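You operate a simulated robot arm through the tools that you are given. There is no shell and no other tool. Be economical: measure what you need, move in short steps, check, and stop when the job is done.

Carry out the task below with a simulated two-armed robot. There is one attempt and no reset: what you move stays moved.

JOB
Pick up the yellow ink jar with one hand, pass it to the other hand and put it on the top of the cream cabinet. Set down upright: yellow ink jar.

It is judged by the outcome, as a careful person would: the job done as asked, and still so three seconds after it is handed in. It fails if anything else is knocked over, pushed out of place, dropped, spilled or broken.

ROBOT AND FRAMES
Two 7-joint arms with two-finger parallel grippers on one trunk, on a base that drives. Base frame: it is fixed to the floor where the robot stands at the start and does not move with it; the origin is under the middle of the robot, x ahead of it, y to its left, z up. Readings come in mm, rad, newtons and seconds.
The left shoulder is at the start at [20, 138, 1225], the right one opposite. With the tool pointing down near the work surface each hand reaches from about 160 to 500 mm from the robot's upright axis, wherever it stands, measured 20 degrees to its own side. Places, roughly: top of the cream cabinet [-1100, -3800, 1400]. Payload 1.57 kg a hand.
The tool frame of a hand sits at the grasp point between the pads (the TCP): z along the fingers, y along the line on which they close. The tips reach 30 mm beyond it. Largest opening 80 mm; finger width 17, thickness 12; the body of the gripper, 40 by 82 mm, starts 80 mm behind the TCP.
Orientation is that of the tool frame in the base frame, as a unit quaternion [x, y, z, w]. With the fingers straight down and closing along the base's y, the tool's x points along the base's -x, its y along +y and its z along -z.

CONTROLS
- The arms move only by the tool jog_arm. It takes "left_moves", "right_moves" or both (then of equal length, played together; a hand with none holds still); each is a list of rows, each a list of 7 numbers: the finger opening in mm, from 0 to 80, then the shift along the tool's x, y, z in units of 20 mm (1.0 is 20 mm), then the turn, a rotation vector about the tool's x, y, z in units of 4 degrees (1.0 is 4 degrees). In form: [[grip, x, y, z, ax, ay, az], ...]. A call has 1 to 8 rows; each row shifts and turns the commanded pose from where the row before left it, along the tool's axes as they then stand. A call with a number of a shift or a turn outside -1 to 1 is refused whole. Rows are played at 5 a second. More than 50 mm and 0.15 rad between two rows, or a gripper value outside its range, and nothing of the call is played. Where a pose cannot be reached the arm comes as near as it can. A force on the tool above 40 N (or 10 N above the force at the start of the call, whichever is more), or a blocked arm, ends the call early, and 0.2 s more pass. Each finger travels about 45 mm/s and halts on what it meets, pressing with about 33 N; the grip force reading is that of the motor and also rises with nothing between the fingers. The clock runs only during rows and for 0.2 s after the last one: add rows that do not move to give the fingers time. It gives the time, the measured TCP pose, the force on the tool (base axes), the opening and the grip force at its end, in the units of the frame above (readings bear some noise), with the torque about the TCP (base axes, N m) and any sound that the robot's microphone picked up, and new pictures: "views" is both (left out), scene, wrist or none (wrist: the cameras of the hands that moved).
- Cameras (640 x 400 px; columns grow to the right, rows downward): "scene" is now at [193.1, -8.2, 1167.1]; the picture's right is [0.06, -1.00, 0.00], its down [-0.13, -0.01, -0.99] and it looks along [0.99, 0.06, -0.13] (base axes); focal length 214 px, centre (320, 200). "left" rides on the left gripper at [72, 7, -122] in its tool frame; the picture's right is [-0.09, 1.00, 0.00], its down [-0.84, -0.08, -0.54] and it looks along [-0.54, -0.05, 0.84] (tool axes); focal length 238 px, centre (320, 200). "right" rides on the right gripper at [72, -7, -122] in its tool frame; the picture's right is [0.09, 1.00, 0.00], its down [-0.84, 0.08, -0.54] and it looks along [-0.54, 0.05, 0.84] (tool axes); focal length 238 px, centre (320, 200). There is no depth. A picture from a camera that has moved, and an enlarged one, comes with that camera's place and axes in the base frame and with its lens. The place of the scene camera against the robot may be out by one fixed shift of up to 25 mm in any direction.
- raise_lower(by): slides the trunk up (or, below 0, down) by that many mm; the arms and the scene camera ride with it, the base frame stays. It gives what a move gives, with no picture.
- drive_base(legs): drives the robot by 1 to 6 legs, each [ahead, left, turn to the left] in mm, mm and rad, along the robot's own axes; the way and the turn of a leg run together, so that a leg with both is an arc; at most 1500 mm and 3.142 rad a leg. The arms and the cameras ride along, it lands a little off, and it stops where it bumps. It gives what a move gives, and a new picture of the scene camera.
- head_to(pan, tilt): turns the head with the scene camera to pan (to the left, within 1.047 rad either way) and tilt (down, from -0.506 to 1.204), counted from straight ahead of the robot. It gives what a move gives, and a new picture of the scene camera.
- inspect(camera, box): a new picture of the part [left, top, right, bottom] of that camera's present view, enlarged. It takes no simulated time.
- finish_job(): hands the job in; it is judged then, once.

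Go step by step. Nothing tells you exact positions but the pictures and the camera data: compare them with the known pose of the tool, close in by small moves and look again before you grip or let go. The budget is 120 turns and 260 pictures, counting those below and the enlarged ones. Unless the task says otherwise, let go and move clear before handing in, and close with one line.

The tools are called after ">>>" as a command line: name --argument value ..., lists and objects as JSON in quotes. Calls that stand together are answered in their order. jog_arm: Moves the arms, as the interface text tells. Its arguments: {"type":"object","properties":{"left_moves":{"type":"array","items":{"type":"array","items":{"type":"number"}}},"right_moves":{"type":"array","items":{"type":"array","items":{"type":"number"}}},"views":{"type":"string","enum":["both","scene","wrist","none"]}},"required":[]} The other tools are called the same way: raise_lower (by) slides the trunk up or down; drive_base (legs) drives the base; head_to (pan, tilt) turns the head that bears the scene camera; inspect (camera, box) takes an enlarged picture of a part of a camera's view; finish_job () hands the job in.

At the start:

```text
time_s: 0.0
left_tcp_pos: [339.1, 221.4, 1067.7]
left_orientation: [-0.007, 0.962, -0.003, -0.271]
left_force: [-0.5, -0.1, 0.2]
left_torque: [0.0, 0.02, 0.01]
left_width: 80.0
left_gripper_force: 0.1
right_tcp_pos: [366.8, -119.3, 1106.7]
right_orientation: [0.003, 0.993, 0.0, -0.116]
right_force: [0.2, 1.0, -0.1]
right_torque: [-0.03, 0.01, -0.02]
right_width: 79.9
right_gripper_force: 0.0
trunk travel left (down, up): [-600.0, 640.0]
robot x, y, heading: [2.5, 4.9, -0.003]
head pan, tilt: [0.061, 0.133]
```

scene: 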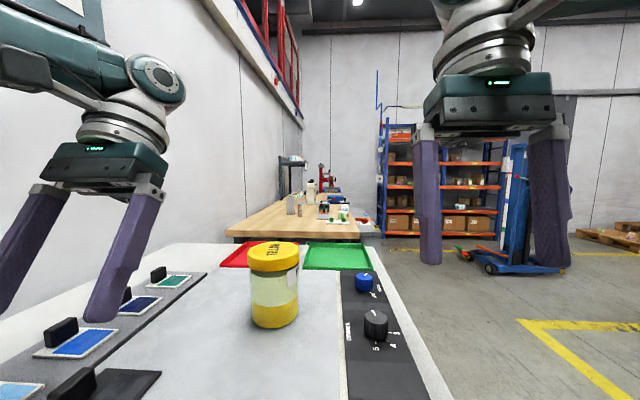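
right: 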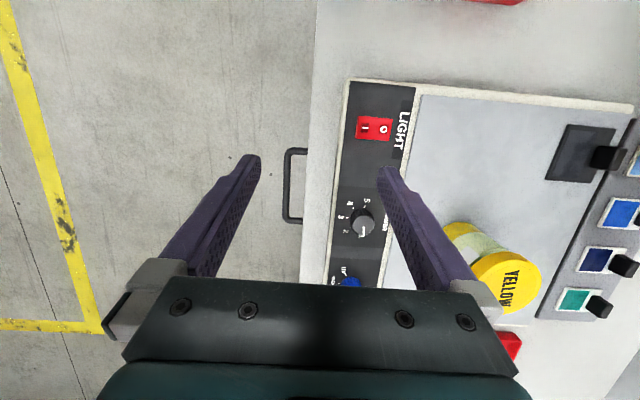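
left: 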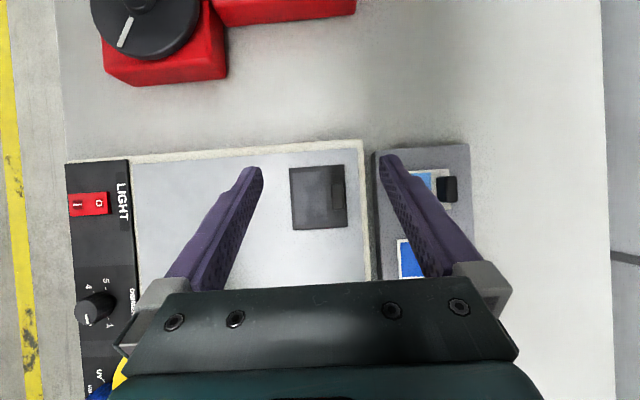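

The jar's lid top looks to be near [453, 67, 1064], standing on a surface at about z 970. The left hand will pick it from above, so I straighten that tool to vertical while raising it.

>>> jog_arm --left_moves '[[80, 0, 0, -0.8, 0, -0.98, 0], [80, 0, 0, -0.8, 0, -0.98, 0], [80, 0, 0, -0.8, 0, -0.98, 0], [80, 0, 0, -0.8, 0, -0.98, 0], [80, 0, 0, -0.8, 0, -0.98, 0], [80, 0, 0, -0.8, 0, -0.98, 0], [80, 0, 0, -0.8, 0, -0.98, 0], [80, 0, 0, -0.8, 0, -0.98, 0]]' --views "none"

>>> jog_arm --left_moves '[[80, -0.4, -0.9, 0, 0, 0, 0], [80, -0.4, -0.9, 0, 0, 0, 0], [80, -0.4, -0.9, 0, 0, 0, 0], [80, -0.4, -0.9, 0, 0, 0, 0], [80, -0.4, -0.9, 0, 0, 0, 0], [80, -0.4, -0.9, 0, 0, 0, 0], [80, -0.4, -0.9, 0, 0, 0, 0], [80, 0, 0, 0, 0, 0, 0]]'

```text
time_s: 1.3
left_tcp_pos: [355.1, 218.3, 1090.0]
left_orientation: [-0.002, 0.985, 0.005, -0.175]
left_force: [0.4, 0.5, 0.0]
left_torque: [0.0, -0.01, 0.01]
left_width: 79.8
left_gripper_force: 0.0
right_tcp_pos: [367.8, -119.0, 1105.5]
right_orientation: [0.003, 0.993, -0.002, -0.118]
right_force: [0.2, -0.1, -0.5]
right_torque: [0.02, 0.01, 0.0]
right_width: 79.8
right_gripper_force: 0.1
trunk travel left (down, up): [-600.0, 640.0]
robot x, y, heading: [0.4, -0.8, 0.002]
head pan, tilt: [0.061, 0.133]
stopped in row 6 (left hand): the arm was blocked; the commanded pose is now the measured one
```

```text
time_s: 3.1
left_tcp_pos: [399.4, 104.6, 1071.5]
left_orientation: [-0.001, 0.984, 0.005, -0.175]
left_force: [0.6, 0.2, -0.9]
left_torque: [0.0, 0.01, 0.01]
left_width: 80.1
left_gripper_force: 0.1
left hand out of reach, approached as far as the arm can: row 7
right_tcp_pos: [367.6, -119.5, 1106.1]
right_orientation: [0.003, 0.993, -0.001, -0.117]
right_force: [-1.1, -0.2, -0.7]
right_torque: [0.0, 0.03, 0.02]
right_width: 80.1
right_gripper_force: 0.0
trunk travel left (down, up): [-600.0, 640.0]
robot x, y, heading: [-0.7, 1.2, -0.0]
head pan, tilt: [0.061, 0.133]
camera scene: at [193.1, -8.3, 1167.1], right [0.06, -1.0, 0.0], down [-0.13, -0.01, -0.99], along [0.99, 0.06, -0.13], focal length 214 px, centre (320, 200)
camera left: at [372.8, 109.5, 1211.1], right [0.09, 1.0, -0.02], down [0.97, -0.08, 0.22], along [0.22, -0.04, -0.98], focal length 238 px, centre (320, 200)
```

scene: 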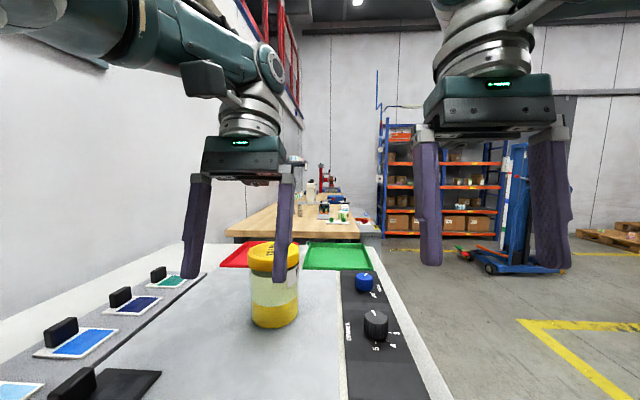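
left: 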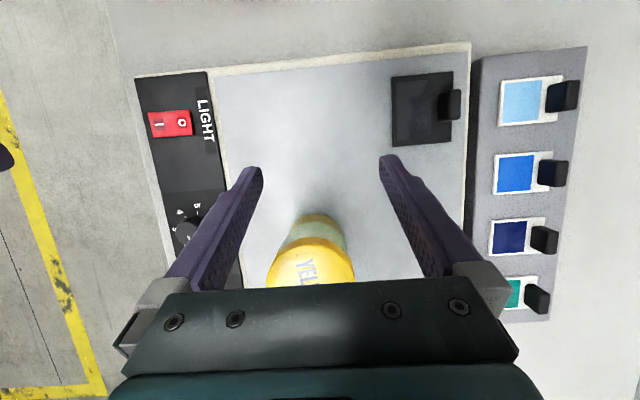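

The left arm is short of room at this height: it was blocked while rotating and then ran out of reach. I raise the trunk so the arm works lower relative to its shoulder.

>>> raise_lower --by 150

>>> jog_arm --left_moves '[[80, -0.4, -0.4, 0, 0, -0.85, 0], [80, -0.4, -0.4, 0, 0, -0.85, 0], [80, -0.4, -0.4, 0, 0, -0.85, 0], [80, -0.4, -0.4, 0, 0, -0.85, 0], [80, -0.4, -0.3, 0, 0, -0.85, 0], [80, -0.4, 0, 0, 0, -0.85, 0], [80, 0, 0, 0, 0, 0, 0]]'

```text
time_s: 4.8
left_tcp_pos: [397.4, 103.7, 1220.9]
left_orientation: [-0.001, 0.985, 0.005, -0.175]
left_force: [-0.6, -0.3, 0.3]
left_torque: [0.0, 0.0, 0.02]
left_width: 80.1
left_gripper_force: 0.0
right_tcp_pos: [367.9, -118.9, 1255.8]
right_orientation: [0.003, 0.993, 0.0, -0.117]
right_force: [0.0, -0.2, -0.9]
right_torque: [-0.03, 0.02, -0.01]
right_width: 80.0
right_gripper_force: 0.0
trunk travel left (down, up): [-750.0, 490.0]
robot x, y, heading: [-1.3, -2.6, -0.003]
head pan, tilt: [0.061, 0.133]
```

```text
time_s: 6.4
left_tcp_pos: [445.7, 67.2, 1211.9]
left_orientation: [0.0, 1.0, 0.005, 0.003]
left_force: [-0.2, 0.0, 0.0]
left_torque: [0.05, -0.04, 0.0]
left_width: 80.0
left_gripper_force: 0.2
right_tcp_pos: [366.4, -120.6, 1256.6]
right_orientation: [0.004, 0.993, 0.0, -0.117]
right_force: [-0.7, -0.5, 0.3]
right_torque: [-0.01, -0.02, 0.03]
right_width: 80.0
right_gripper_force: 0.0
trunk travel left (down, up): [-750.0, 490.0]
robot x, y, heading: [-1.6, 0.4, -0.001]
head pan, tilt: [0.061, 0.133]
camera scene: at [193.1, -8.2, 1317.1], right [0.06, -1.0, 0.0], down [-0.13, -0.01, -0.99], along [0.99, 0.06, -0.13], focal length 214 px, centre (320, 200)
camera left: at [373.5, 73.2, 1333.0], right [0.09, 1.0, 0.01], down [0.83, -0.08, 0.55], along [0.54, -0.04, -0.84], focal length 238 px, centre (320, 200)
```

scene: 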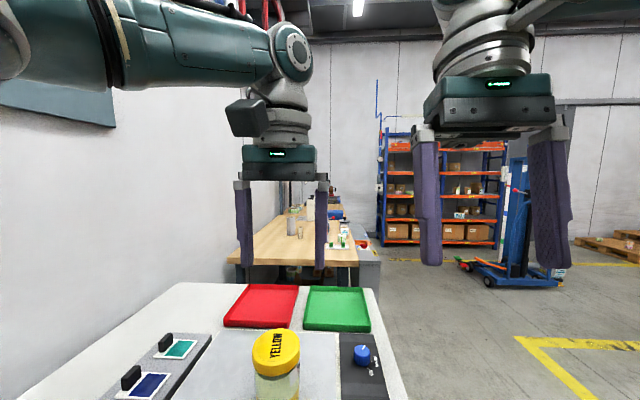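
left: 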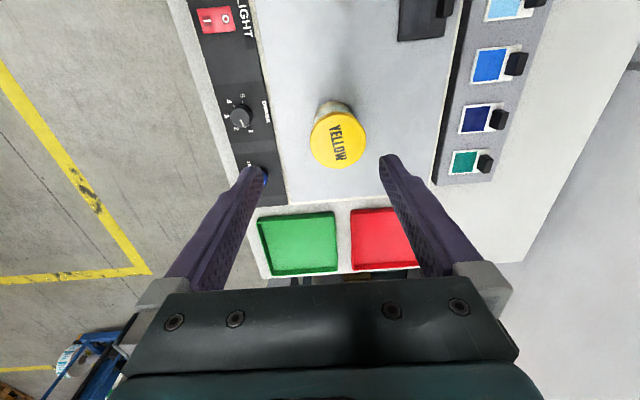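

Left-camera views from two poses put the lid top nearer [466, 88, 1055]. I move over that point, come down to z ≈ 1125 and look again.

>>> jog_arm --left_moves '[[80, -0.33, 0.33, 0.9, 0, 0, 0], [80, -0.33, 0.33, 0.9, 0, 0, 0], [80, -0.33, 0.33, 0.9, 0, 0, 0], [80, 0, 0, 0.9, 0, 0, 0], [80, 0, 0, 0.7, 0, 0, 0], [80, 0, 0, 0, 0, 0, 0]]'

```text
time_s: 7.8
left_tcp_pos: [463.0, 87.5, 1126.1]
left_orientation: [-0.001, 1.0, 0.004, 0.002]
left_force: [0.1, -0.6, -0.4]
left_torque: [0.01, -0.02, -0.03]
left_width: 80.0
left_gripper_force: 0.1
right_tcp_pos: [367.0, -120.3, 1255.5]
right_orientation: [0.003, 0.993, 0.0, -0.118]
right_force: [-0.4, 0.3, -0.9]
right_torque: [0.0, 0.0, -0.01]
right_width: 79.9
right_gripper_force: 0.1
trunk travel left (down, up): [-750.0, 490.0]
robot x, y, heading: [0.6, -0.7, 0.003]
head pan, tilt: [0.061, 0.133]
camera scene: at [193.1, -8.2, 1317.1], right [0.06, -1.0, 0.0], down [-0.13, -0.01, -0.99], along [0.99, 0.06, -0.13], focal length 214 px, centre (320, 200)
camera left: at [391.3, 93.6, 1248.6], right [0.09, 1.0, 0.01], down [0.83, -0.08, 0.54], along [0.54, -0.04, -0.84], focal length 238 px, centre (320, 200)
```

scene: 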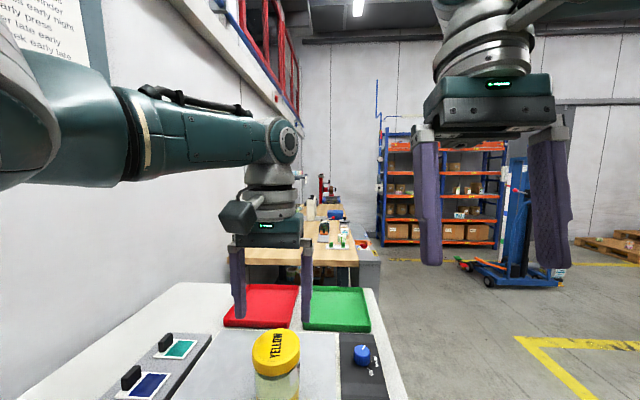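
left: 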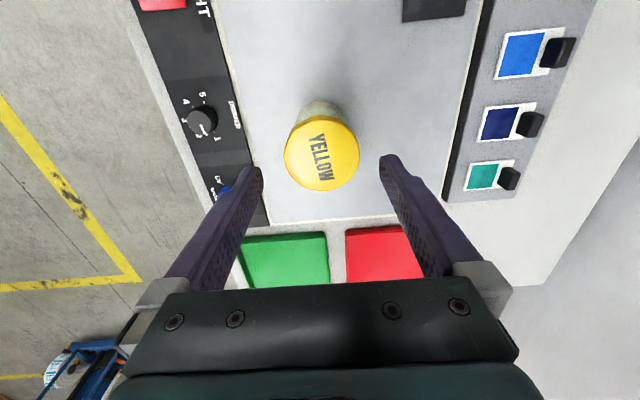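

The fingers are close above the lid now. I enlarge both views to measure the lid's centre and size before going lower.

>>> inspect --camera "left" --box '[240, 80, 400, 220]'

>>> inspect --camera "scene" --box '[200, 220, 360, 400]'

```text
2.86 times, centred on (320, 150) of left
camera zoom: at [391.3, 93.6, 1248.6], right [0.09, 1.0, 0.01], down [0.83, -0.08, 0.54], along [0.54, -0.04, -0.84], focal length 681 px, centre (320, 343)
```

zoom: 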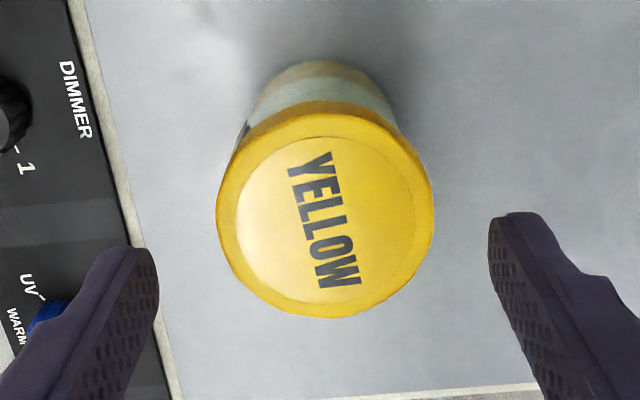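

```text
2.22 times, centred on (280, 310) of scene
camera zoom: at [193.1, -8.2, 1317.1], right [0.06, -1.0, 0.0], down [-0.13, -0.01, -0.99], along [0.99, 0.06, -0.13], focal length 477 px, centre (409, -44)
```

zoom: 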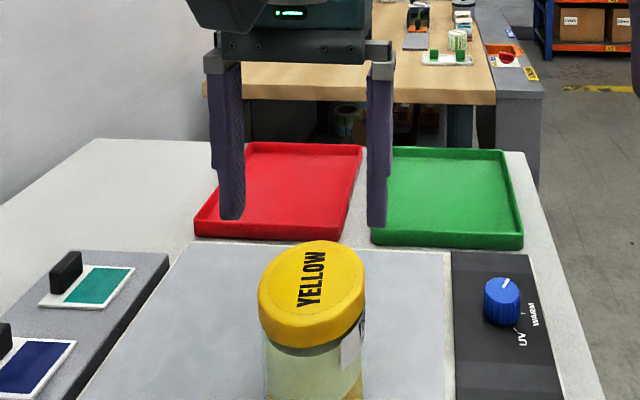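

Combining the views, and correcting the scene camera by the fingertips it sees, gives a lid top near [470, 88, 1043] and a diameter of about 68 mm. I shift 7 mm forward, lower to just above the lid and check.

>>> jog_arm --left_moves '[[80, -0.35, 0, 0.6, 0, 0, 0], [80, 0, 0.03, 0.7, 0, 0, 0], [80, 0, 0, 0.6, 0, 0, 0], [80, 0, 0, 0, 0, 0, 0]]'

>>> inspect --camera "left" --box '[220, 80, 420, 240]'

>>> inspect --camera "scene" --box '[200, 220, 360, 400]'

```text
time_s: 8.8
left_tcp_pos: [461.7, 92.9, 1088.0]
left_orientation: [0.0, 1.0, 0.005, 0.002]
left_force: [0.4, -0.4, 1.2]
left_torque: [0.0, -0.05, 0.03]
left_width: 80.2
left_gripper_force: 0.1
left hand out of reach, approached as far as the arm can: row 1, 3
right_tcp_pos: [367.4, -120.6, 1255.3]
right_orientation: [0.003, 0.993, -0.001, -0.118]
right_force: [-1.5, 0.1, 1.2]
right_torque: [-0.01, 0.01, 0.0]
right_width: 80.0
right_gripper_force: 0.1
trunk travel left (down, up): [-750.0, 490.0]
robot x, y, heading: [1.1, -1.8, 0.004]
head pan, tilt: [0.061, 0.133]
camera scene: at [193.1, -8.2, 1317.1], right [0.06, -1.0, 0.0], down [-0.13, -0.01, -0.99], along [0.99, 0.06, -0.13], focal length 214 px, centre (320, 200)
camera left: at [390.4, 98.8, 1209.7], right [0.09, 1.0, 0.01], down [0.83, -0.08, 0.54], along [0.54, -0.04, -0.84], focal length 238 px, centre (320, 200)
```

scene: 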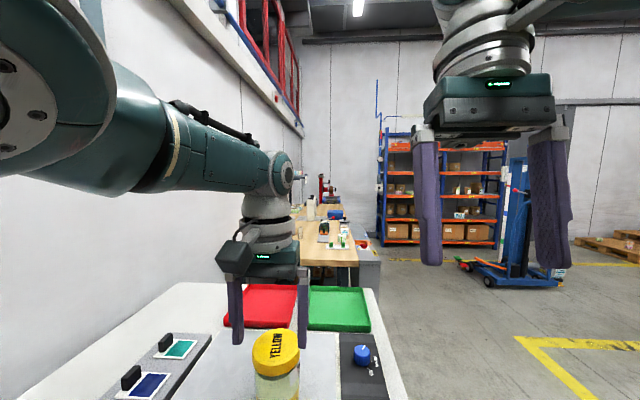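
left: 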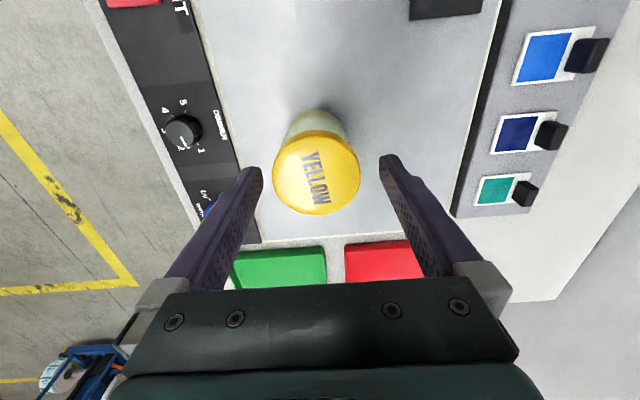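

```text
2.50 times, centred on (320, 160) of left
camera zoom: at [390.4, 98.8, 1209.7], right [0.09, 1.0, 0.01], down [0.83, -0.08, 0.54], along [0.54, -0.04, -0.84], focal length 596 px, centre (320, 300)
```

zoom: 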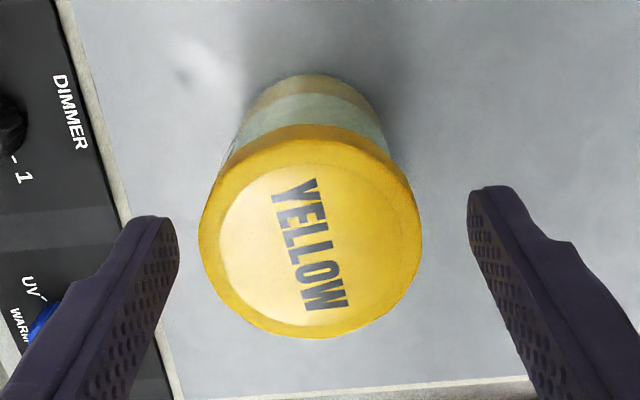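

```text
2.22 times, centred on (280, 310) of scene
camera zoom: at [193.1, -8.2, 1317.1], right [0.06, -1.0, 0.0], down [-0.13, -0.01, -0.99], along [0.99, 0.06, -0.13], focal length 477 px, centre (409, -44)
```

zoom: 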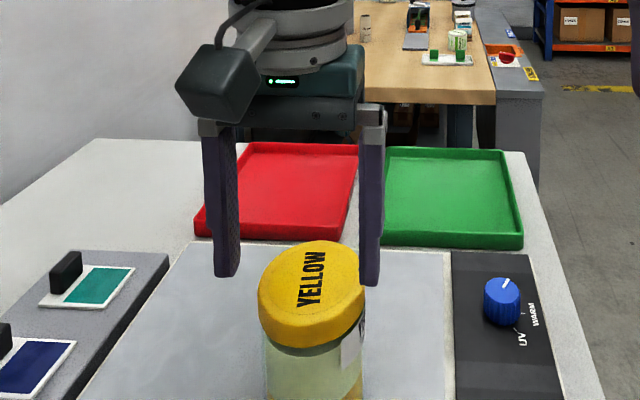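

The left hand is at its reach limit in x, and it needs about 10 mm more. I look down to see how much room there is between the base and the table before nudging forward.

>>> head_to --pan -0.5 --tilt 1.2

```text
time_s: 10.1
left_tcp_pos: [463.2, 92.0, 1088.2]
left_orientation: [-0.001, 1.0, 0.005, 0.002]
left_force: [0.5, -0.1, 0.0]
left_torque: [0.0, -0.02, -0.04]
left_width: 80.1
left_gripper_force: 0.1
right_tcp_pos: [367.2, -119.2, 1255.6]
right_orientation: [0.003, 0.993, 0.0, -0.117]
right_force: [0.2, -0.5, 0.5]
right_torque: [0.0, -0.01, 0.01]
right_width: 79.9
right_gripper_force: 0.1
trunk travel left (down, up): [-750.0, 490.0]
robot x, y, heading: [2.0, 1.7, -0.002]
head pan, tilt: [-0.499, 1.201]
camera scene: at [149.9, -40.6, 1229.5], right [-0.48, -0.88, 0.0], down [-0.82, 0.45, -0.36], along [0.32, -0.17, -0.93], focal length 214 px, centre (320, 200)
```

scene: 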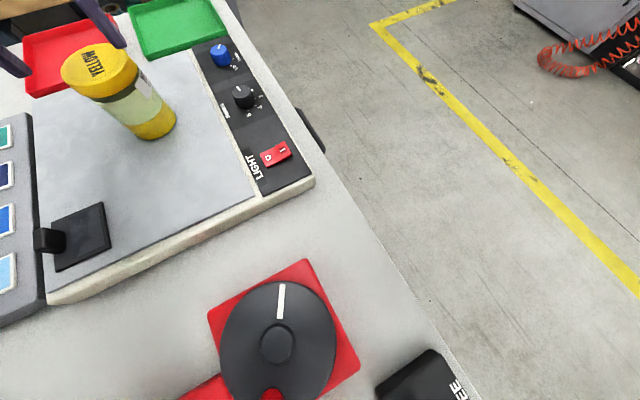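

The table reaches right under the robot, so I won't drive forward. Tilting the fingers 12° away from the robot gains reach instead, and the pad faces stay vertical.

>>> jog_arm --left_moves '[[80, 0, 0, 0, 0, -1, 0], [80, 0, 0, 0, 0, -1, 0], [80, 0, -0.1, 0, 0, -1, 0], [80, -0.4, -0.05, 0.1, 0, 0, 0], [80, 0, 0, 0, 0, 0, 0]]' --views "wrist"

>>> head_to --pan 0.3 --tilt 0.6

```text
time_s: 11.3
left_tcp_pos: [500.7, 82.8, 1079.0]
left_orientation: [0.0, 0.994, 0.005, 0.107]
left_force: [-0.2, 0.0, 0.6]
left_torque: [-0.01, 0.01, 0.01]
left_width: 80.2
left_gripper_force: 0.0
left hand out of reach, approached as far as the arm can: row 1, 2, 3, 4
right_tcp_pos: [367.0, -120.1, 1255.9]
right_orientation: [0.005, 0.993, 0.0, -0.117]
right_force: [-0.1, -0.2, 0.3]
right_torque: [0.0, 0.02, -0.03]
right_width: 79.9
right_gripper_force: 0.1
trunk travel left (down, up): [-750.0, 490.0]
robot x, y, heading: [-0.1, -2.5, 0.005]
head pan, tilt: [-0.499, 1.201]
camera left: at [405.3, 90.1, 1184.2], right [0.09, 1.0, 0.03], down [0.7, -0.08, 0.71], along [0.71, -0.04, -0.71], focal length 238 px, centre (320, 200)
```

left: 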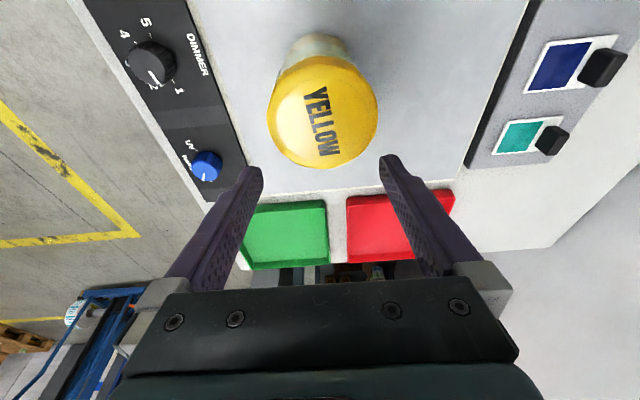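

```text
time_s: 12.5
left_tcp_pos: [502.2, 83.7, 1079.0]
left_orientation: [0.0, 0.994, 0.005, 0.106]
left_force: [-0.1, 0.2, -0.4]
left_torque: [0.0, 0.01, 0.0]
left_width: 80.0
left_gripper_force: 0.1
right_tcp_pos: [367.3, -119.4, 1256.2]
right_orientation: [0.004, 0.993, -0.001, -0.117]
right_force: [0.0, 0.5, 0.7]
right_torque: [0.02, -0.02, -0.01]
right_width: 80.2
right_gripper_force: 0.1
trunk travel left (down, up): [-750.0, 490.0]
robot x, y, heading: [-0.9, 0.6, -0.001]
head pan, tilt: [0.3, 0.6]
camera scene: at [185.2, 12.3, 1274.0], right [0.29, -0.96, 0.0], down [-0.54, -0.17, -0.82], along [0.79, 0.24, -0.57], focal length 214 px, centre (320, 200)
```

scene: 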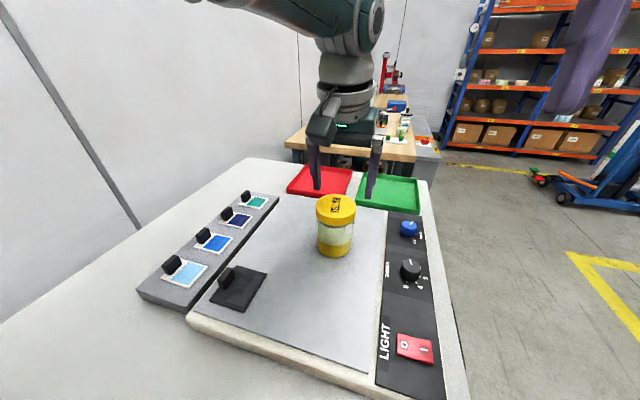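

The hand overshot to x = 502. The lid now measures about [470, 91, 1045], so I bring the hand back over it at the same height and check again.

>>> jog_arm --left_moves '[[80, 0.83, 0.15, -0.17, 0, 0, 0], [80, 0.83, 0.15, -0.17, 0, 0, 0], [80, 0, 0, 0, 0, 0, 0], [80, 0, 0, 0, 0, 0, 0]]'

>>> inspect --camera "left" --box '[220, 60, 420, 220]'

>>> inspect --camera "scene" --box '[270, 120, 430, 270]'

```text
time_s: 13.5
left_tcp_pos: [502.1, 83.8, 1079.7]
left_orientation: [0.001, 0.994, 0.005, 0.106]
left_force: [-0.2, 1.0, 0.8]
left_torque: [0.0, 0.0, 0.03]
left_width: 80.0
left_gripper_force: 0.0
left hand out of reach, approached as far as the arm can: row 1, 2
right_tcp_pos: [367.5, -119.9, 1255.0]
right_orientation: [0.004, 0.993, -0.001, -0.118]
right_force: [0.1, -0.8, 0.7]
right_torque: [0.02, 0.01, 0.03]
right_width: 80.3
right_gripper_force: 0.4
trunk travel left (down, up): [-750.0, 490.0]
robot x, y, heading: [0.8, -1.2, -0.001]
head pan, tilt: [0.3, 0.6]
camera scene: at [185.2, 12.3, 1274.0], right [0.3, -0.96, 0.0], down [-0.54, -0.17, -0.83], along [0.79, 0.24, -0.56], focal length 214 px, centre (320, 200)
camera left: at [405.2, 90.2, 1184.3], right [0.09, 1.0, 0.03], down [0.7, -0.08, 0.71], along [0.71, -0.04, -0.71], focal length 238 px, centre (320, 200)
```

scene: 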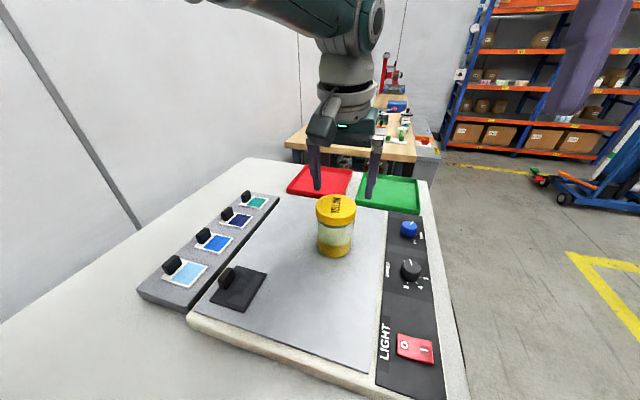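
left: 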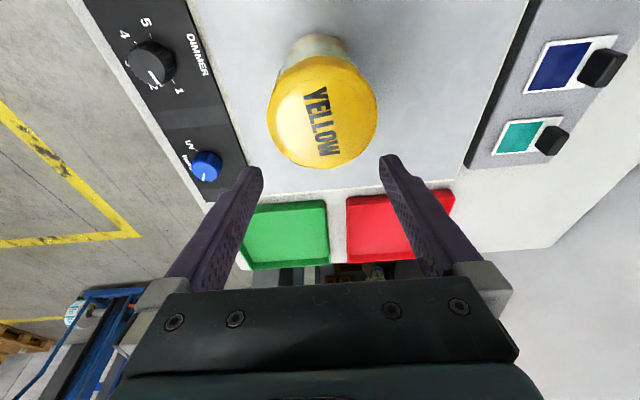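

```text
2.50 times, centred on (320, 140) of left
camera zoom: at [405.2, 90.2, 1184.3], right [0.09, 1.0, 0.03], down [0.7, -0.08, 0.71], along [0.71, -0.04, -0.71], focal length 596 px, centre (320, 350)
```

zoom: 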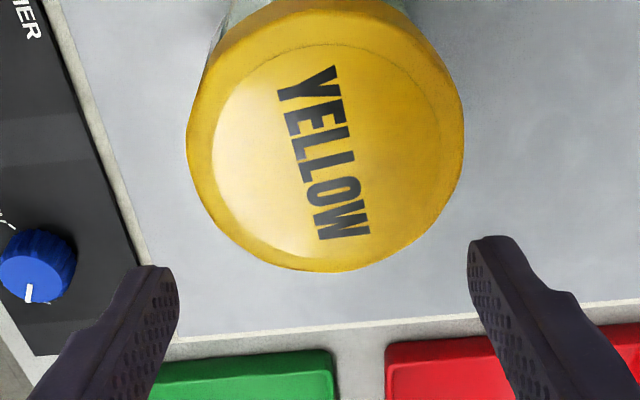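

```text
2.67 times, centred on (350, 195) of scene
camera zoom: at [185.2, 12.3, 1274.0], right [0.3, -0.96, 0.0], down [-0.54, -0.17, -0.83], along [0.79, 0.24, -0.56], focal length 572 px, centre (240, 213)
```

zoom: 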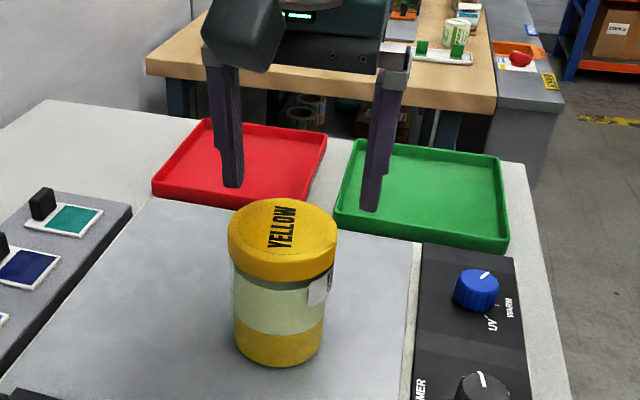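

The arm barely responds at this stretch because the trunk is too high for this reach. I'll go up and back to vertical, then use a trunk drop for the descent.

>>> jog_arm --left_moves '[[80, 0, 0, -1, 0, 1, 0], [80, 0, 0, -1, 0, 1, 0], [80, 0, 0, -1, 0, 1, 0], [80, 0, 0, -1, 0, 0, 0], [80, 0, 0, 0, 0, 0, 0], [80, 0, 0, 0, 0, 0, 0]]' --views "none"

```text
time_s: 14.9
left_tcp_pos: [468.1, 95.9, 1158.5]
left_orientation: [-0.001, 1.0, 0.005, 0.002]
left_force: [-0.7, 0.5, 0.0]
left_torque: [0.04, 0.01, 0.0]
left_width: 80.1
left_gripper_force: 0.1
left hand out of reach, approached as far as the arm can: row 1, 2, 3
right_tcp_pos: [367.9, -120.5, 1255.6]
right_orientation: [0.003, 0.993, -0.001, -0.118]
right_force: [-0.6, 0.6, -0.4]
right_torque: [0.01, -0.02, 0.01]
right_width: 80.1
right_gripper_force: 0.2
trunk travel left (down, up): [-750.0, 490.0]
robot x, y, heading: [-0.3, -1.7, -0.003]
head pan, tilt: [0.3, 0.6]
```

Back to vertical at [468, 96, 1158] and responding. I trim position, go a little higher, then lower the trunk so the tips sit just above the lid.

>>> jog_arm --left_moves '[[80, -0.2, -0.25, -1, 0, 0, 0], [80, 0, 0, 0, 0, 0, 0]]' --views "none"

>>> raise_lower --by -92

>>> inspect --camera "left" --box '[220, 80, 420, 240]'

>>> inspect --camera "scene" --box '[240, 120, 420, 260]'

```text
time_s: 15.5
left_tcp_pos: [469.7, 92.4, 1178.3]
left_orientation: [-0.001, 1.0, 0.005, 0.002]
left_force: [-0.7, -0.7, -0.8]
left_torque: [-0.01, 0.01, -0.02]
left_width: 79.9
left_gripper_force: 0.1
right_tcp_pos: [367.7, -118.9, 1256.1]
right_orientation: [0.004, 0.993, 0.0, -0.118]
right_force: [0.2, 0.4, 0.7]
right_torque: [0.01, -0.02, -0.03]
right_width: 79.8
right_gripper_force: 0.1
trunk travel left (down, up): [-750.0, 490.0]
robot x, y, heading: [2.2, 0.8, -0.002]
head pan, tilt: [0.3, 0.6]
```

```text
time_s: 16.7
left_tcp_pos: [470.3, 92.1, 1085.7]
left_orientation: [-0.001, 1.0, 0.005, 0.002]
left_force: [0.4, 0.2, -0.9]
left_torque: [-0.02, 0.02, 0.01]
left_width: 80.7
left_gripper_force: 0.1
right_tcp_pos: [367.9, -121.1, 1163.9]
right_orientation: [0.003, 0.993, -0.001, -0.118]
right_force: [0.0, 0.3, -0.7]
right_torque: [-0.02, -0.01, -0.02]
right_width: 79.9
right_gripper_force: 0.1
trunk travel left (down, up): [-658.0, 582.0]
robot x, y, heading: [0.0, 0.9, 0.002]
head pan, tilt: [0.3, 0.6]
```

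```text
2.50 times, centred on (320, 160) of left
camera zoom: at [397.7, 98.9, 1207.5], right [0.09, 1.0, 0.01], down [0.83, -0.08, 0.54], along [0.54, -0.04, -0.84], focal length 596 px, centre (320, 300)
```

zoom: 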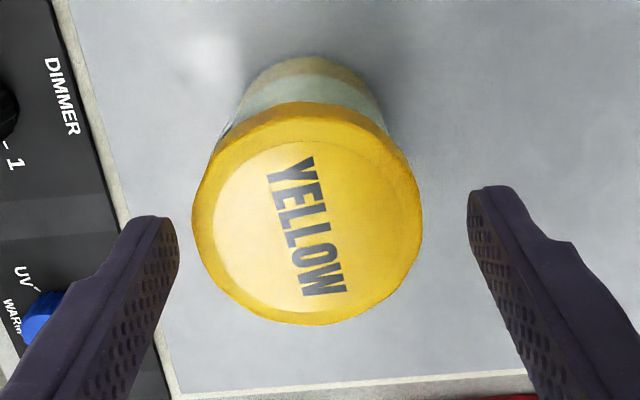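

```text
2.86 times, centred on (330, 190) of scene
camera zoom: at [185.2, 12.3, 1182.1], right [0.3, -0.96, 0.0], down [-0.54, -0.17, -0.83], along [0.79, 0.24, -0.56], focal length 613 px, centre (291, 229)
```

zoom: 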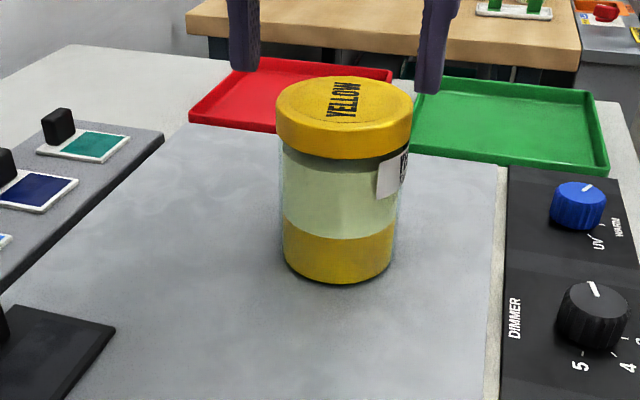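

The lid centre is about [474, 90], with the top near z 1045, and the fingers clear it on both sides. I trim 4 mm forward and 2.5 mm right, then lower the trunk so the pads straddle the lid.

>>> jog_arm --left_moves '[[80, -0.2, -0.12, 0, 0, 0, 0], [80, 0, 0, 0, 0, 0, 0]]' --views "none"

>>> raise_lower --by -25

>>> inspect --camera "left" --box '[160, 80, 480, 280]'

>>> inspect --camera "scene" --box '[240, 90, 420, 230]'

```text
time_s: 17.3
left_tcp_pos: [471.0, 92.9, 1086.0]
left_orientation: [-0.001, 1.0, 0.005, 0.002]
left_force: [-0.4, -0.7, -0.3]
left_torque: [-0.01, -0.01, 0.01]
left_width: 79.8
left_gripper_force: 0.0
left hand out of reach, approached as far as the arm can: row 1
right_tcp_pos: [368.2, -119.3, 1163.0]
right_orientation: [0.003, 0.993, -0.001, -0.118]
right_force: [0.3, 0.3, -0.3]
right_torque: [0.02, -0.01, -0.02]
right_width: 79.9
right_gripper_force: 0.0
trunk travel left (down, up): [-658.0, 582.0]
robot x, y, heading: [-0.5, 3.0, 0.0]
head pan, tilt: [0.3, 0.6]
```

```text
time_s: 18.1
left_tcp_pos: [471.4, 92.7, 1059.6]
left_orientation: [0.0, 1.0, 0.005, 0.002]
left_force: [0.5, 0.6, -0.9]
left_torque: [0.0, -0.01, 0.02]
left_width: 80.0
left_gripper_force: 0.1
right_tcp_pos: [367.2, -120.1, 1139.6]
right_orientation: [0.003, 0.993, -0.001, -0.118]
right_force: [0.1, 0.2, 0.1]
right_torque: [-0.02, 0.01, -0.03]
right_width: 79.8
right_gripper_force: 0.0
trunk travel left (down, up): [-633.0, 607.0]
robot x, y, heading: [2.0, 0.1, -0.002]
head pan, tilt: [0.3, 0.6]
```

```text
2.00 times, centred on (320, 180) of left
camera zoom: at [398.6, 99.1, 1182.6], right [0.09, 1.0, 0.01], down [0.83, -0.08, 0.54], along [0.54, -0.04, -0.84], focal length 477 px, centre (320, 240)
```

zoom: 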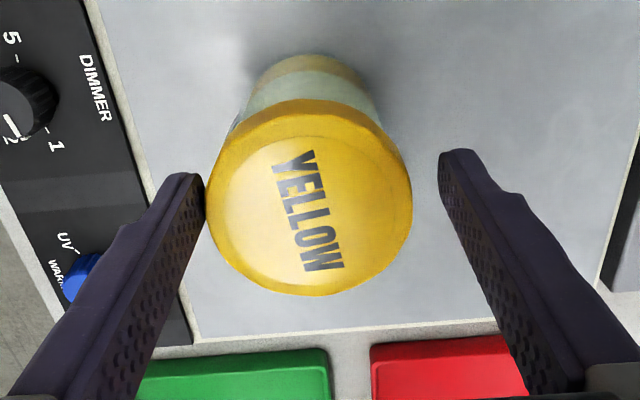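

```text
2.86 times, centred on (330, 160) of scene
camera zoom: at [185.3, 12.3, 1157.0], right [0.3, -0.96, 0.0], down [-0.54, -0.17, -0.83], along [0.79, 0.24, -0.56], focal length 613 px, centre (291, 314)
```

zoom: 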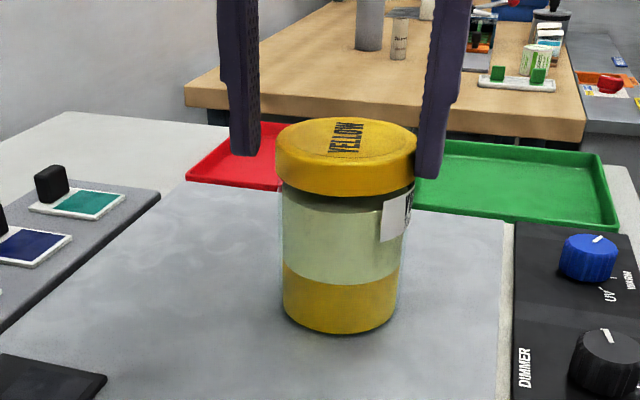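

The right finger is nearly touching the lid, so I need about 4 mm more toward −y. I ease off the over-reach in x while shifting.

>>> jog_arm --left_moves '[[80, 0.25, -0.1, 0, 0, 0, 0], [80, 0, 0, 0, 0, 0, 0]]' --views "none"

>>> inspect --camera "left" --box '[160, 80, 480, 280]'

```text
time_s: 18.6
left_tcp_pos: [466.5, 92.2, 1060.5]
left_orientation: [-0.001, 1.0, 0.006, 0.003]
left_force: [-0.9, 0.1, 0.6]
left_torque: [0.01, -0.02, 0.01]
left_width: 79.9
left_gripper_force: 0.1
right_tcp_pos: [366.4, -119.4, 1140.0]
right_orientation: [0.004, 0.993, -0.001, -0.118]
right_force: [-0.2, 0.5, -0.8]
right_torque: [0.01, 0.02, -0.01]
right_width: 79.7
right_gripper_force: 0.0
trunk travel left (down, up): [-633.0, 607.0]
robot x, y, heading: [3.2, 0.6, 0.003]
head pan, tilt: [0.3, 0.6]
```

```text
2.00 times, centred on (320, 180) of left
camera zoom: at [393.7, 97.4, 1182.4], right [0.09, 1.0, 0.01], down [0.83, -0.08, 0.54], along [0.54, -0.04, -0.84], focal length 477 px, centre (320, 240)
```

zoom: 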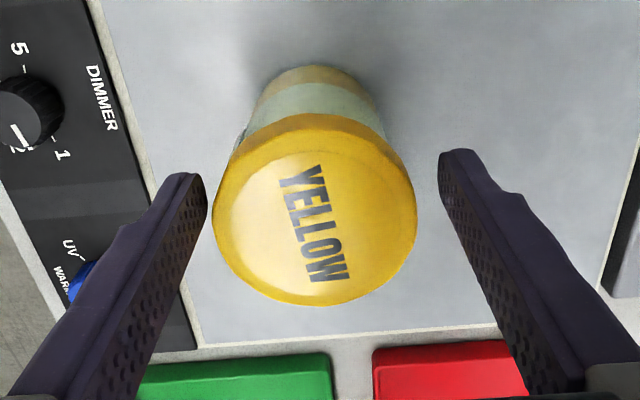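

Nearly centred now. One more trim, and then down with the trunk.

>>> jog_arm --left_moves '[[80, -0.15, -0.13, 0, 0, 0, 0], [80, 0, 0, 0, 0, 0, 0]]' --views "none"

>>> raise_lower --by -14

>>> inspect --camera "left" --box '[160, 80, 480, 280]'

>>> inspect --camera "scene" --box '[240, 90, 420, 230]'

```text
time_s: 19.2
left_tcp_pos: [470.4, 89.3, 1060.5]
left_orientation: [0.0, 1.0, 0.005, 0.003]
left_force: [-0.3, -0.1, 0.4]
left_torque: [0.03, 0.0, 0.01]
left_width: 80.1
left_gripper_force: 0.0
right_tcp_pos: [367.3, -119.4, 1139.1]
right_orientation: [0.003, 0.993, -0.001, -0.117]
right_force: [-0.1, 0.3, -0.6]
right_torque: [-0.01, -0.05, -0.02]
right_width: 80.0
right_gripper_force: 0.1
trunk travel left (down, up): [-633.0, 607.0]
robot x, y, heading: [0.3, 3.9, 0.001]
head pan, tilt: [0.3, 0.6]
```

```text
time_s: 19.9
left_tcp_pos: [468.7, 88.9, 1047.8]
left_orientation: [0.0, 1.0, 0.006, 0.002]
left_force: [1.2, 0.8, -0.2]
left_torque: [0.03, -0.02, -0.02]
left_width: 80.1
left_gripper_force: 0.0
right_tcp_pos: [366.3, -118.9, 1124.1]
right_orientation: [0.003, 0.993, -0.001, -0.117]
right_force: [-0.2, -1.0, -0.3]
right_torque: [-0.01, 0.0, -0.02]
right_width: 80.0
right_gripper_force: 0.1
trunk travel left (down, up): [-619.0, 621.0]
robot x, y, heading: [-3.8, -0.4, -0.003]
head pan, tilt: [0.3, 0.6]
```

```text
2.00 times, centred on (320, 180) of left
camera zoom: at [397.0, 94.5, 1168.7], right [0.09, 1.0, 0.01], down [0.83, -0.08, 0.54], along [0.54, -0.04, -0.84], focal length 477 px, centre (320, 240)
```

zoom: 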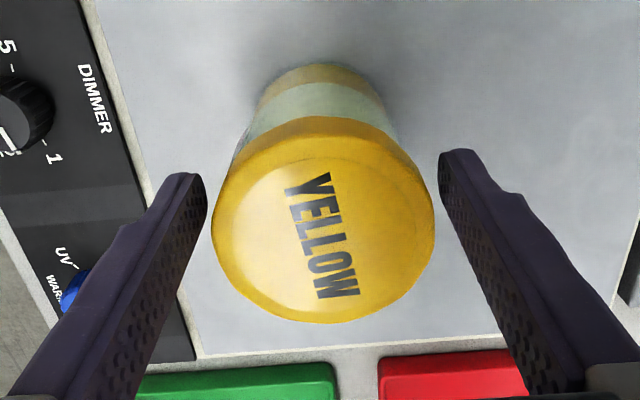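

```text
2.86 times, centred on (330, 160) of scene
camera zoom: at [185.3, 12.3, 1143.0], right [0.3, -0.96, 0.0], down [-0.54, -0.17, -0.83], along [0.79, 0.24, -0.56], focal length 613 px, centre (291, 314)
```

zoom: 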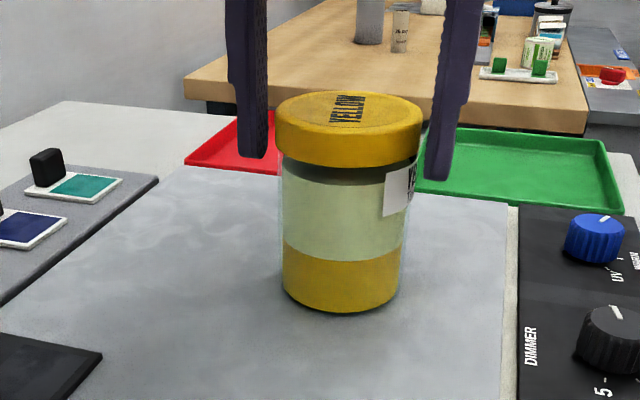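

The lid is centred between the pads, so I close the left hand.

>>> jog_arm --left_moves '[[40, 0, 0, 0, 0, 0, 0], [40, 0, 0, 0, 0, 0, 0], [40, 0, 0, 0, 0, 0, 0], [40, 0, 0, 0, 0, 0, 0], [40, 0, 0, 0, 0, 0, 0]]' --views "wrist"

```text
time_s: 21.1
left_tcp_pos: [468.9, 88.1, 1046.5]
left_orientation: [0.0, 1.0, 0.006, 0.002]
left_force: [-0.6, 0.2, 1.9]
left_torque: [-0.13, 0.05, 0.0]
left_width: 70.0
left_gripper_force: 33.4
right_tcp_pos: [367.0, -120.8, 1124.9]
right_orientation: [0.004, 0.993, -0.001, -0.117]
right_force: [-0.9, -0.6, 0.5]
right_torque: [0.0, -0.01, 0.0]
right_width: 80.2
right_gripper_force: 0.0
trunk travel left (down, up): [-619.0, 621.0]
robot x, y, heading: [0.3, -0.2, -0.002]
head pan, tilt: [0.3, 0.6]
camera left: at [397.0, 94.6, 1168.8], right [0.09, 1.0, 0.01], down [0.83, -0.08, 0.54], along [0.54, -0.04, -0.84], focal length 238 px, centre (320, 200)
```

left: 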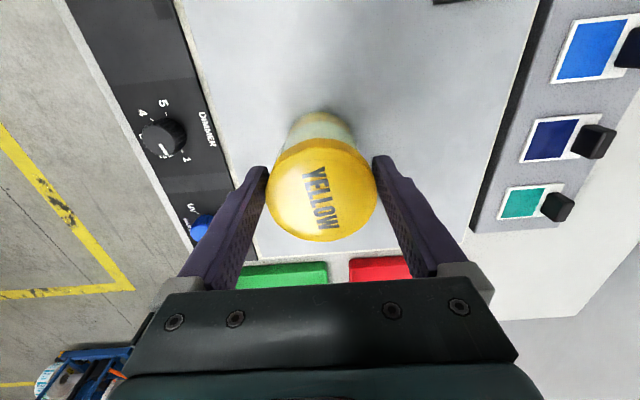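

Gripped at 70 mm with 33 N. I lift it straight up with the trunk and look.

>>> raise_lower --by 200

>>> head_to --pan 0.1 --tilt 0.4

```text
time_s: 23.2
left_tcp_pos: [467.9, 88.2, 1246.0]
left_orientation: [0.0, 1.0, 0.006, 0.001]
left_force: [0.8, 0.1, -3.9]
left_torque: [-0.02, 0.02, 0.0]
left_width: 70.5
left_gripper_force: 33.4
right_tcp_pos: [366.3, -120.0, 1325.9]
right_orientation: [0.003, 0.993, -0.001, -0.118]
right_force: [-0.3, -0.2, -0.1]
right_torque: [-0.03, -0.01, 0.0]
right_width: 80.1
right_gripper_force: 0.0
trunk travel left (down, up): [-819.0, 421.0]
robot x, y, heading: [0.1, 2.7, -0.001]
head pan, tilt: [0.3, 0.6]
```

```text
time_s: 24.0
left_tcp_pos: [468.1, 87.7, 1247.2]
left_orientation: [0.0, 1.0, 0.004, 0.002]
left_force: [-0.1, 0.5, -4.3]
left_torque: [-0.02, 0.05, 0.0]
left_width: 70.4
left_gripper_force: 33.0
right_tcp_pos: [367.8, -120.6, 1324.7]
right_orientation: [0.004, 0.993, 0.0, -0.118]
right_force: [-0.5, -0.4, 0.5]
right_torque: [0.01, -0.03, 0.03]
right_width: 80.2
right_gripper_force: 0.1
trunk travel left (down, up): [-819.0, 421.0]
robot x, y, heading: [0.5, 1.5, 0.001]
head pan, tilt: [0.099, 0.4]
camera scene: at [192.7, -4.6, 1361.1], right [0.1, -0.99, 0.0], down [-0.39, -0.04, -0.92], along [0.92, 0.09, -0.39], focal length 214 px, centre (320, 200)
```

scene: 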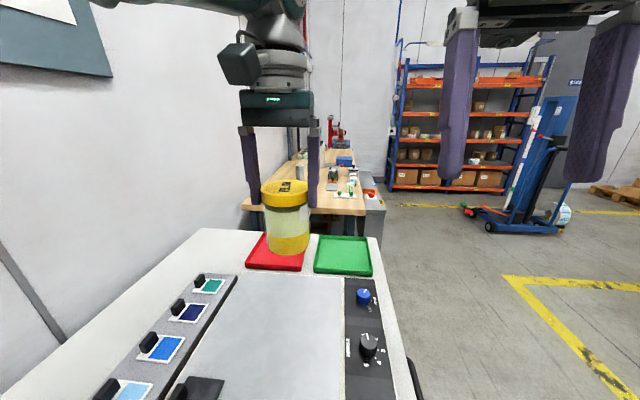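

The jar hangs steadily, at about 0.4 kg. I bring it toward the middle and start yawing the left hand, while the right hand begins tilting its fingers forward for the hand-over.

>>> jog_arm --left_moves '[[40, 0.7, -0.9, 0, 0, 0, 0], [40, 0.7, -0.9, 0, 0, 0, 0], [40, 0, 0, 0, 0, 0, -1], [40, 0, 0, 0, 0, 0, -1], [40, 0, 0, 0, 0, 0, -1], [40, 0, 0, 0, 0, 0, -1], [40, 0, 0, 0, 0, 0, -1], [40, 0, 0, 0, 0, 0, -1]]' --right_moves '[[80, 0, 0, 0, 0, -1, 0], [80, 0, 0, 0, 0, -1, 0], [80, 0, 0, 0, 0, -1, 0], [80, 0, 0, 0, 0, -1, 0], [80, 0, 0, 0, 0, -1, 0], [80, 0, 0, 0, 0, -1, 0], [80, 0, 0, 0, 0, -1, 0], [80, 0, 0, 0, 0, -1, 0]]' --views "scene"

```text
time_s: 25.8
left_tcp_pos: [441.4, 52.3, 1244.7]
left_orientation: [-0.209, 0.978, 0.005, 0.002]
left_force: [0.0, 0.1, -3.5]
left_torque: [-0.02, 0.03, 0.0]
left_width: 70.2
left_gripper_force: 32.8
right_tcp_pos: [365.9, -120.1, 1321.9]
right_orientation: [0.003, 0.988, -0.003, 0.156]
right_force: [0.8, 0.3, -0.6]
right_torque: [0.02, 0.02, 0.0]
right_width: 79.8
right_gripper_force: 0.1
trunk travel left (down, up): [-819.0, 421.0]
robot x, y, heading: [-0.8, 4.1, 0.001]
head pan, tilt: [0.099, 0.4]
camera scene: at [192.7, -4.6, 1361.2], right [0.1, -1.0, 0.0], down [-0.39, -0.04, -0.92], along [0.92, 0.09, -0.39], focal length 214 px, centre (320, 200)
```

scene: 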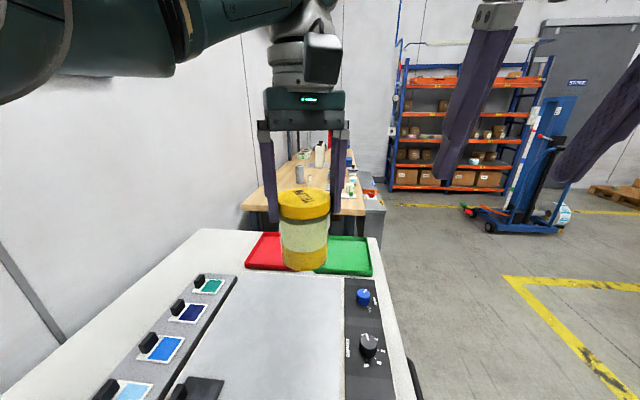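

The left yaw is at 24° and the right tilt at 18°. I continue: yaw the right hand by 32°, finish the left yaw, then tilt the right hand the rest of the way.

>>> jog_arm --left_moves '[[40, 0, 0, 0, 0, 0, -1], [40, 0, 0, 0, 0, 0, -1], [40, 0, 0, 0, 0, 0, 0], [40, 0, 0, 0, 0, 0, 0], [40, 0, 0, 0, 0, 0, 0], [40, 0, 0, 0, 0, 0, 0], [40, 0, 0, 0, 0, 0, 0], [40, 0, 0, 0, 0, 0, 0]]' --right_moves '[[80, 0, 0, 0, -0.31, 0, -0.95], [80, 0, 0, 0, -0.31, 0, -0.95], [80, 0, 0, 0, -0.31, 0, -0.95], [80, 0, 0, 0, -0.31, 0, -0.95], [80, 0, 0, 0, -0.31, 0, -0.95], [80, 0, 0, 0, -0.31, 0, -0.95], [80, 0, 0, 0, -0.31, 0, -0.95], [80, 0, 0, 0, -0.31, 0, -0.95]]' --views "none"

>>> jog_arm --right_moves '[[80, 0, 0, 0, 0, -1, 0], [80, 0, 0, 0, 0, -1, 0], [80, 0, 0, 0, 0, -1, 0], [80, 0, 0, 0, 0, -1, 0], [80, 0, 0, 0, 0, -1, 0], [80, 0, 0, 0, 0, -1, 0], [80, 0, 0, 0, 0, -1, 0], [80, 0, 0, 0, 0, -1, 0]]'

```text
time_s: 27.6
left_tcp_pos: [442.6, 52.2, 1245.5]
left_orientation: [-0.276, 0.961, 0.005, 0.003]
left_force: [-1.5, -0.8, -3.6]
left_torque: [0.02, 0.0, 0.0]
left_width: 70.2
left_gripper_force: 32.9
right_tcp_pos: [367.2, -119.4, 1322.5]
right_orientation: [-0.272, 0.95, 0.04, 0.151]
right_force: [-0.4, -0.4, 0.1]
right_torque: [-0.03, 0.0, 0.01]
right_width: 80.1
right_gripper_force: 0.1
trunk travel left (down, up): [-819.0, 421.0]
robot x, y, heading: [-4.8, -3.0, -0.003]
head pan, tilt: [0.099, 0.4]
```

```text
time_s: 29.4
left_tcp_pos: [440.9, 53.0, 1245.7]
left_orientation: [-0.276, 0.961, 0.004, 0.003]
left_force: [0.2, -0.6, -4.5]
left_torque: [-0.01, 0.05, 0.04]
left_width: 70.1
left_gripper_force: 32.9
right_tcp_pos: [366.8, -119.7, 1324.5]
right_orientation: [-0.247, 0.87, 0.113, 0.412]
right_force: [-0.1, 0.2, 0.3]
right_torque: [0.03, -0.01, 0.01]
right_width: 80.0
right_gripper_force: 0.0
trunk travel left (down, up): [-819.0, 421.0]
robot x, y, heading: [-5.3, -3.4, -0.003]
head pan, tilt: [0.099, 0.4]
camera scene: at [192.7, -4.6, 1361.2], right [0.1, -1.0, 0.0], down [-0.39, -0.04, -0.92], along [0.92, 0.09, -0.39], focal length 214 px, centre (320, 200)
camera right: at [253.1, -199.4, 1346.7], right [-0.57, 0.82, -0.08], down [0.05, 0.13, 0.99], along [0.82, 0.56, -0.12], focal length 238 px, centre (320, 200)
```

scene: 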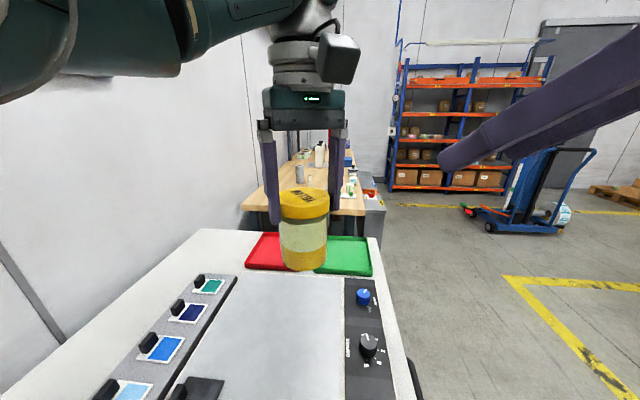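
right: 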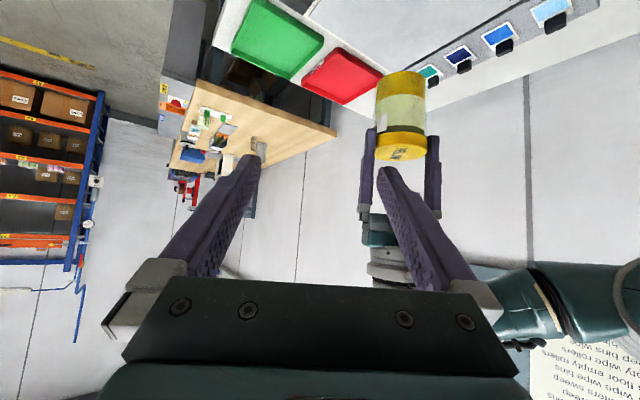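

The hands are lined up: both close along the same direction, and the jar axis is near [445, 55] with its base at about z 1140. I move the right hand to a point 110 mm back along its approach line.

>>> jog_arm --right_moves '[[80, 0.087, 0.776, 0.74, 0, 0, 0], [80, 0.087, 0.776, 0.74, 0, 0, 0], [80, 0.087, 0.776, 0.74, 0, 0, 0], [80, 0.087, 0.776, 0.74, 0, 0, 0], [80, 0.087, 0.776, 0.74, 0, 0, 0], [80, 0.087, 0.776, 0.74, 0, 0, 0], [80, 0.087, 0.776, 0.74, 0, 0, 0], [80, 0, 0, 0, 0, 0, 0]]'

```text
time_s: 31.2
left_tcp_pos: [440.7, 52.5, 1245.9]
left_orientation: [-0.276, 0.961, 0.004, 0.003]
left_force: [-0.6, -0.4, -4.1]
left_torque: [-0.03, 0.04, -0.02]
left_width: 70.3
left_gripper_force: 33.0
right_tcp_pos: [373.5, 10.5, 1249.9]
right_orientation: [-0.248, 0.87, 0.113, 0.41]
right_force: [-0.3, -0.2, -0.4]
right_torque: [0.01, 0.01, 0.03]
right_width: 79.9
right_gripper_force: 0.0
trunk travel left (down, up): [-819.0, 421.0]
robot x, y, heading: [4.6, -0.2, 0.003]
head pan, tilt: [0.099, 0.4]
camera scene: at [192.7, -4.6, 1361.2], right [0.1, -1.0, 0.0], down [-0.39, -0.04, -0.92], along [0.92, 0.09, -0.39], focal length 214 px, centre (320, 200)
camera right: at [259.1, -69.5, 1271.5], right [-0.57, 0.82, -0.08], down [0.05, 0.13, 0.99], along [0.82, 0.56, -0.12], focal length 238 px, centre (320, 200)
```

scene: 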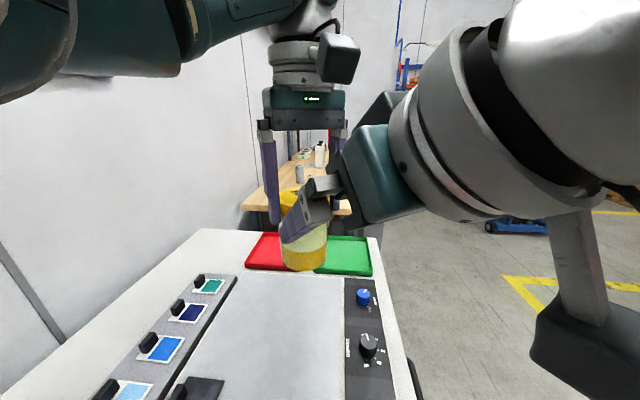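
right: 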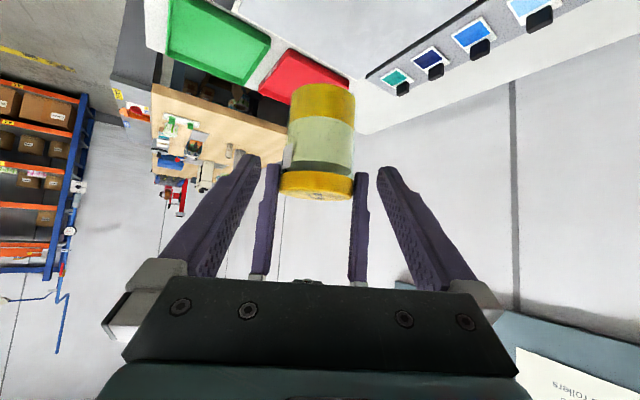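

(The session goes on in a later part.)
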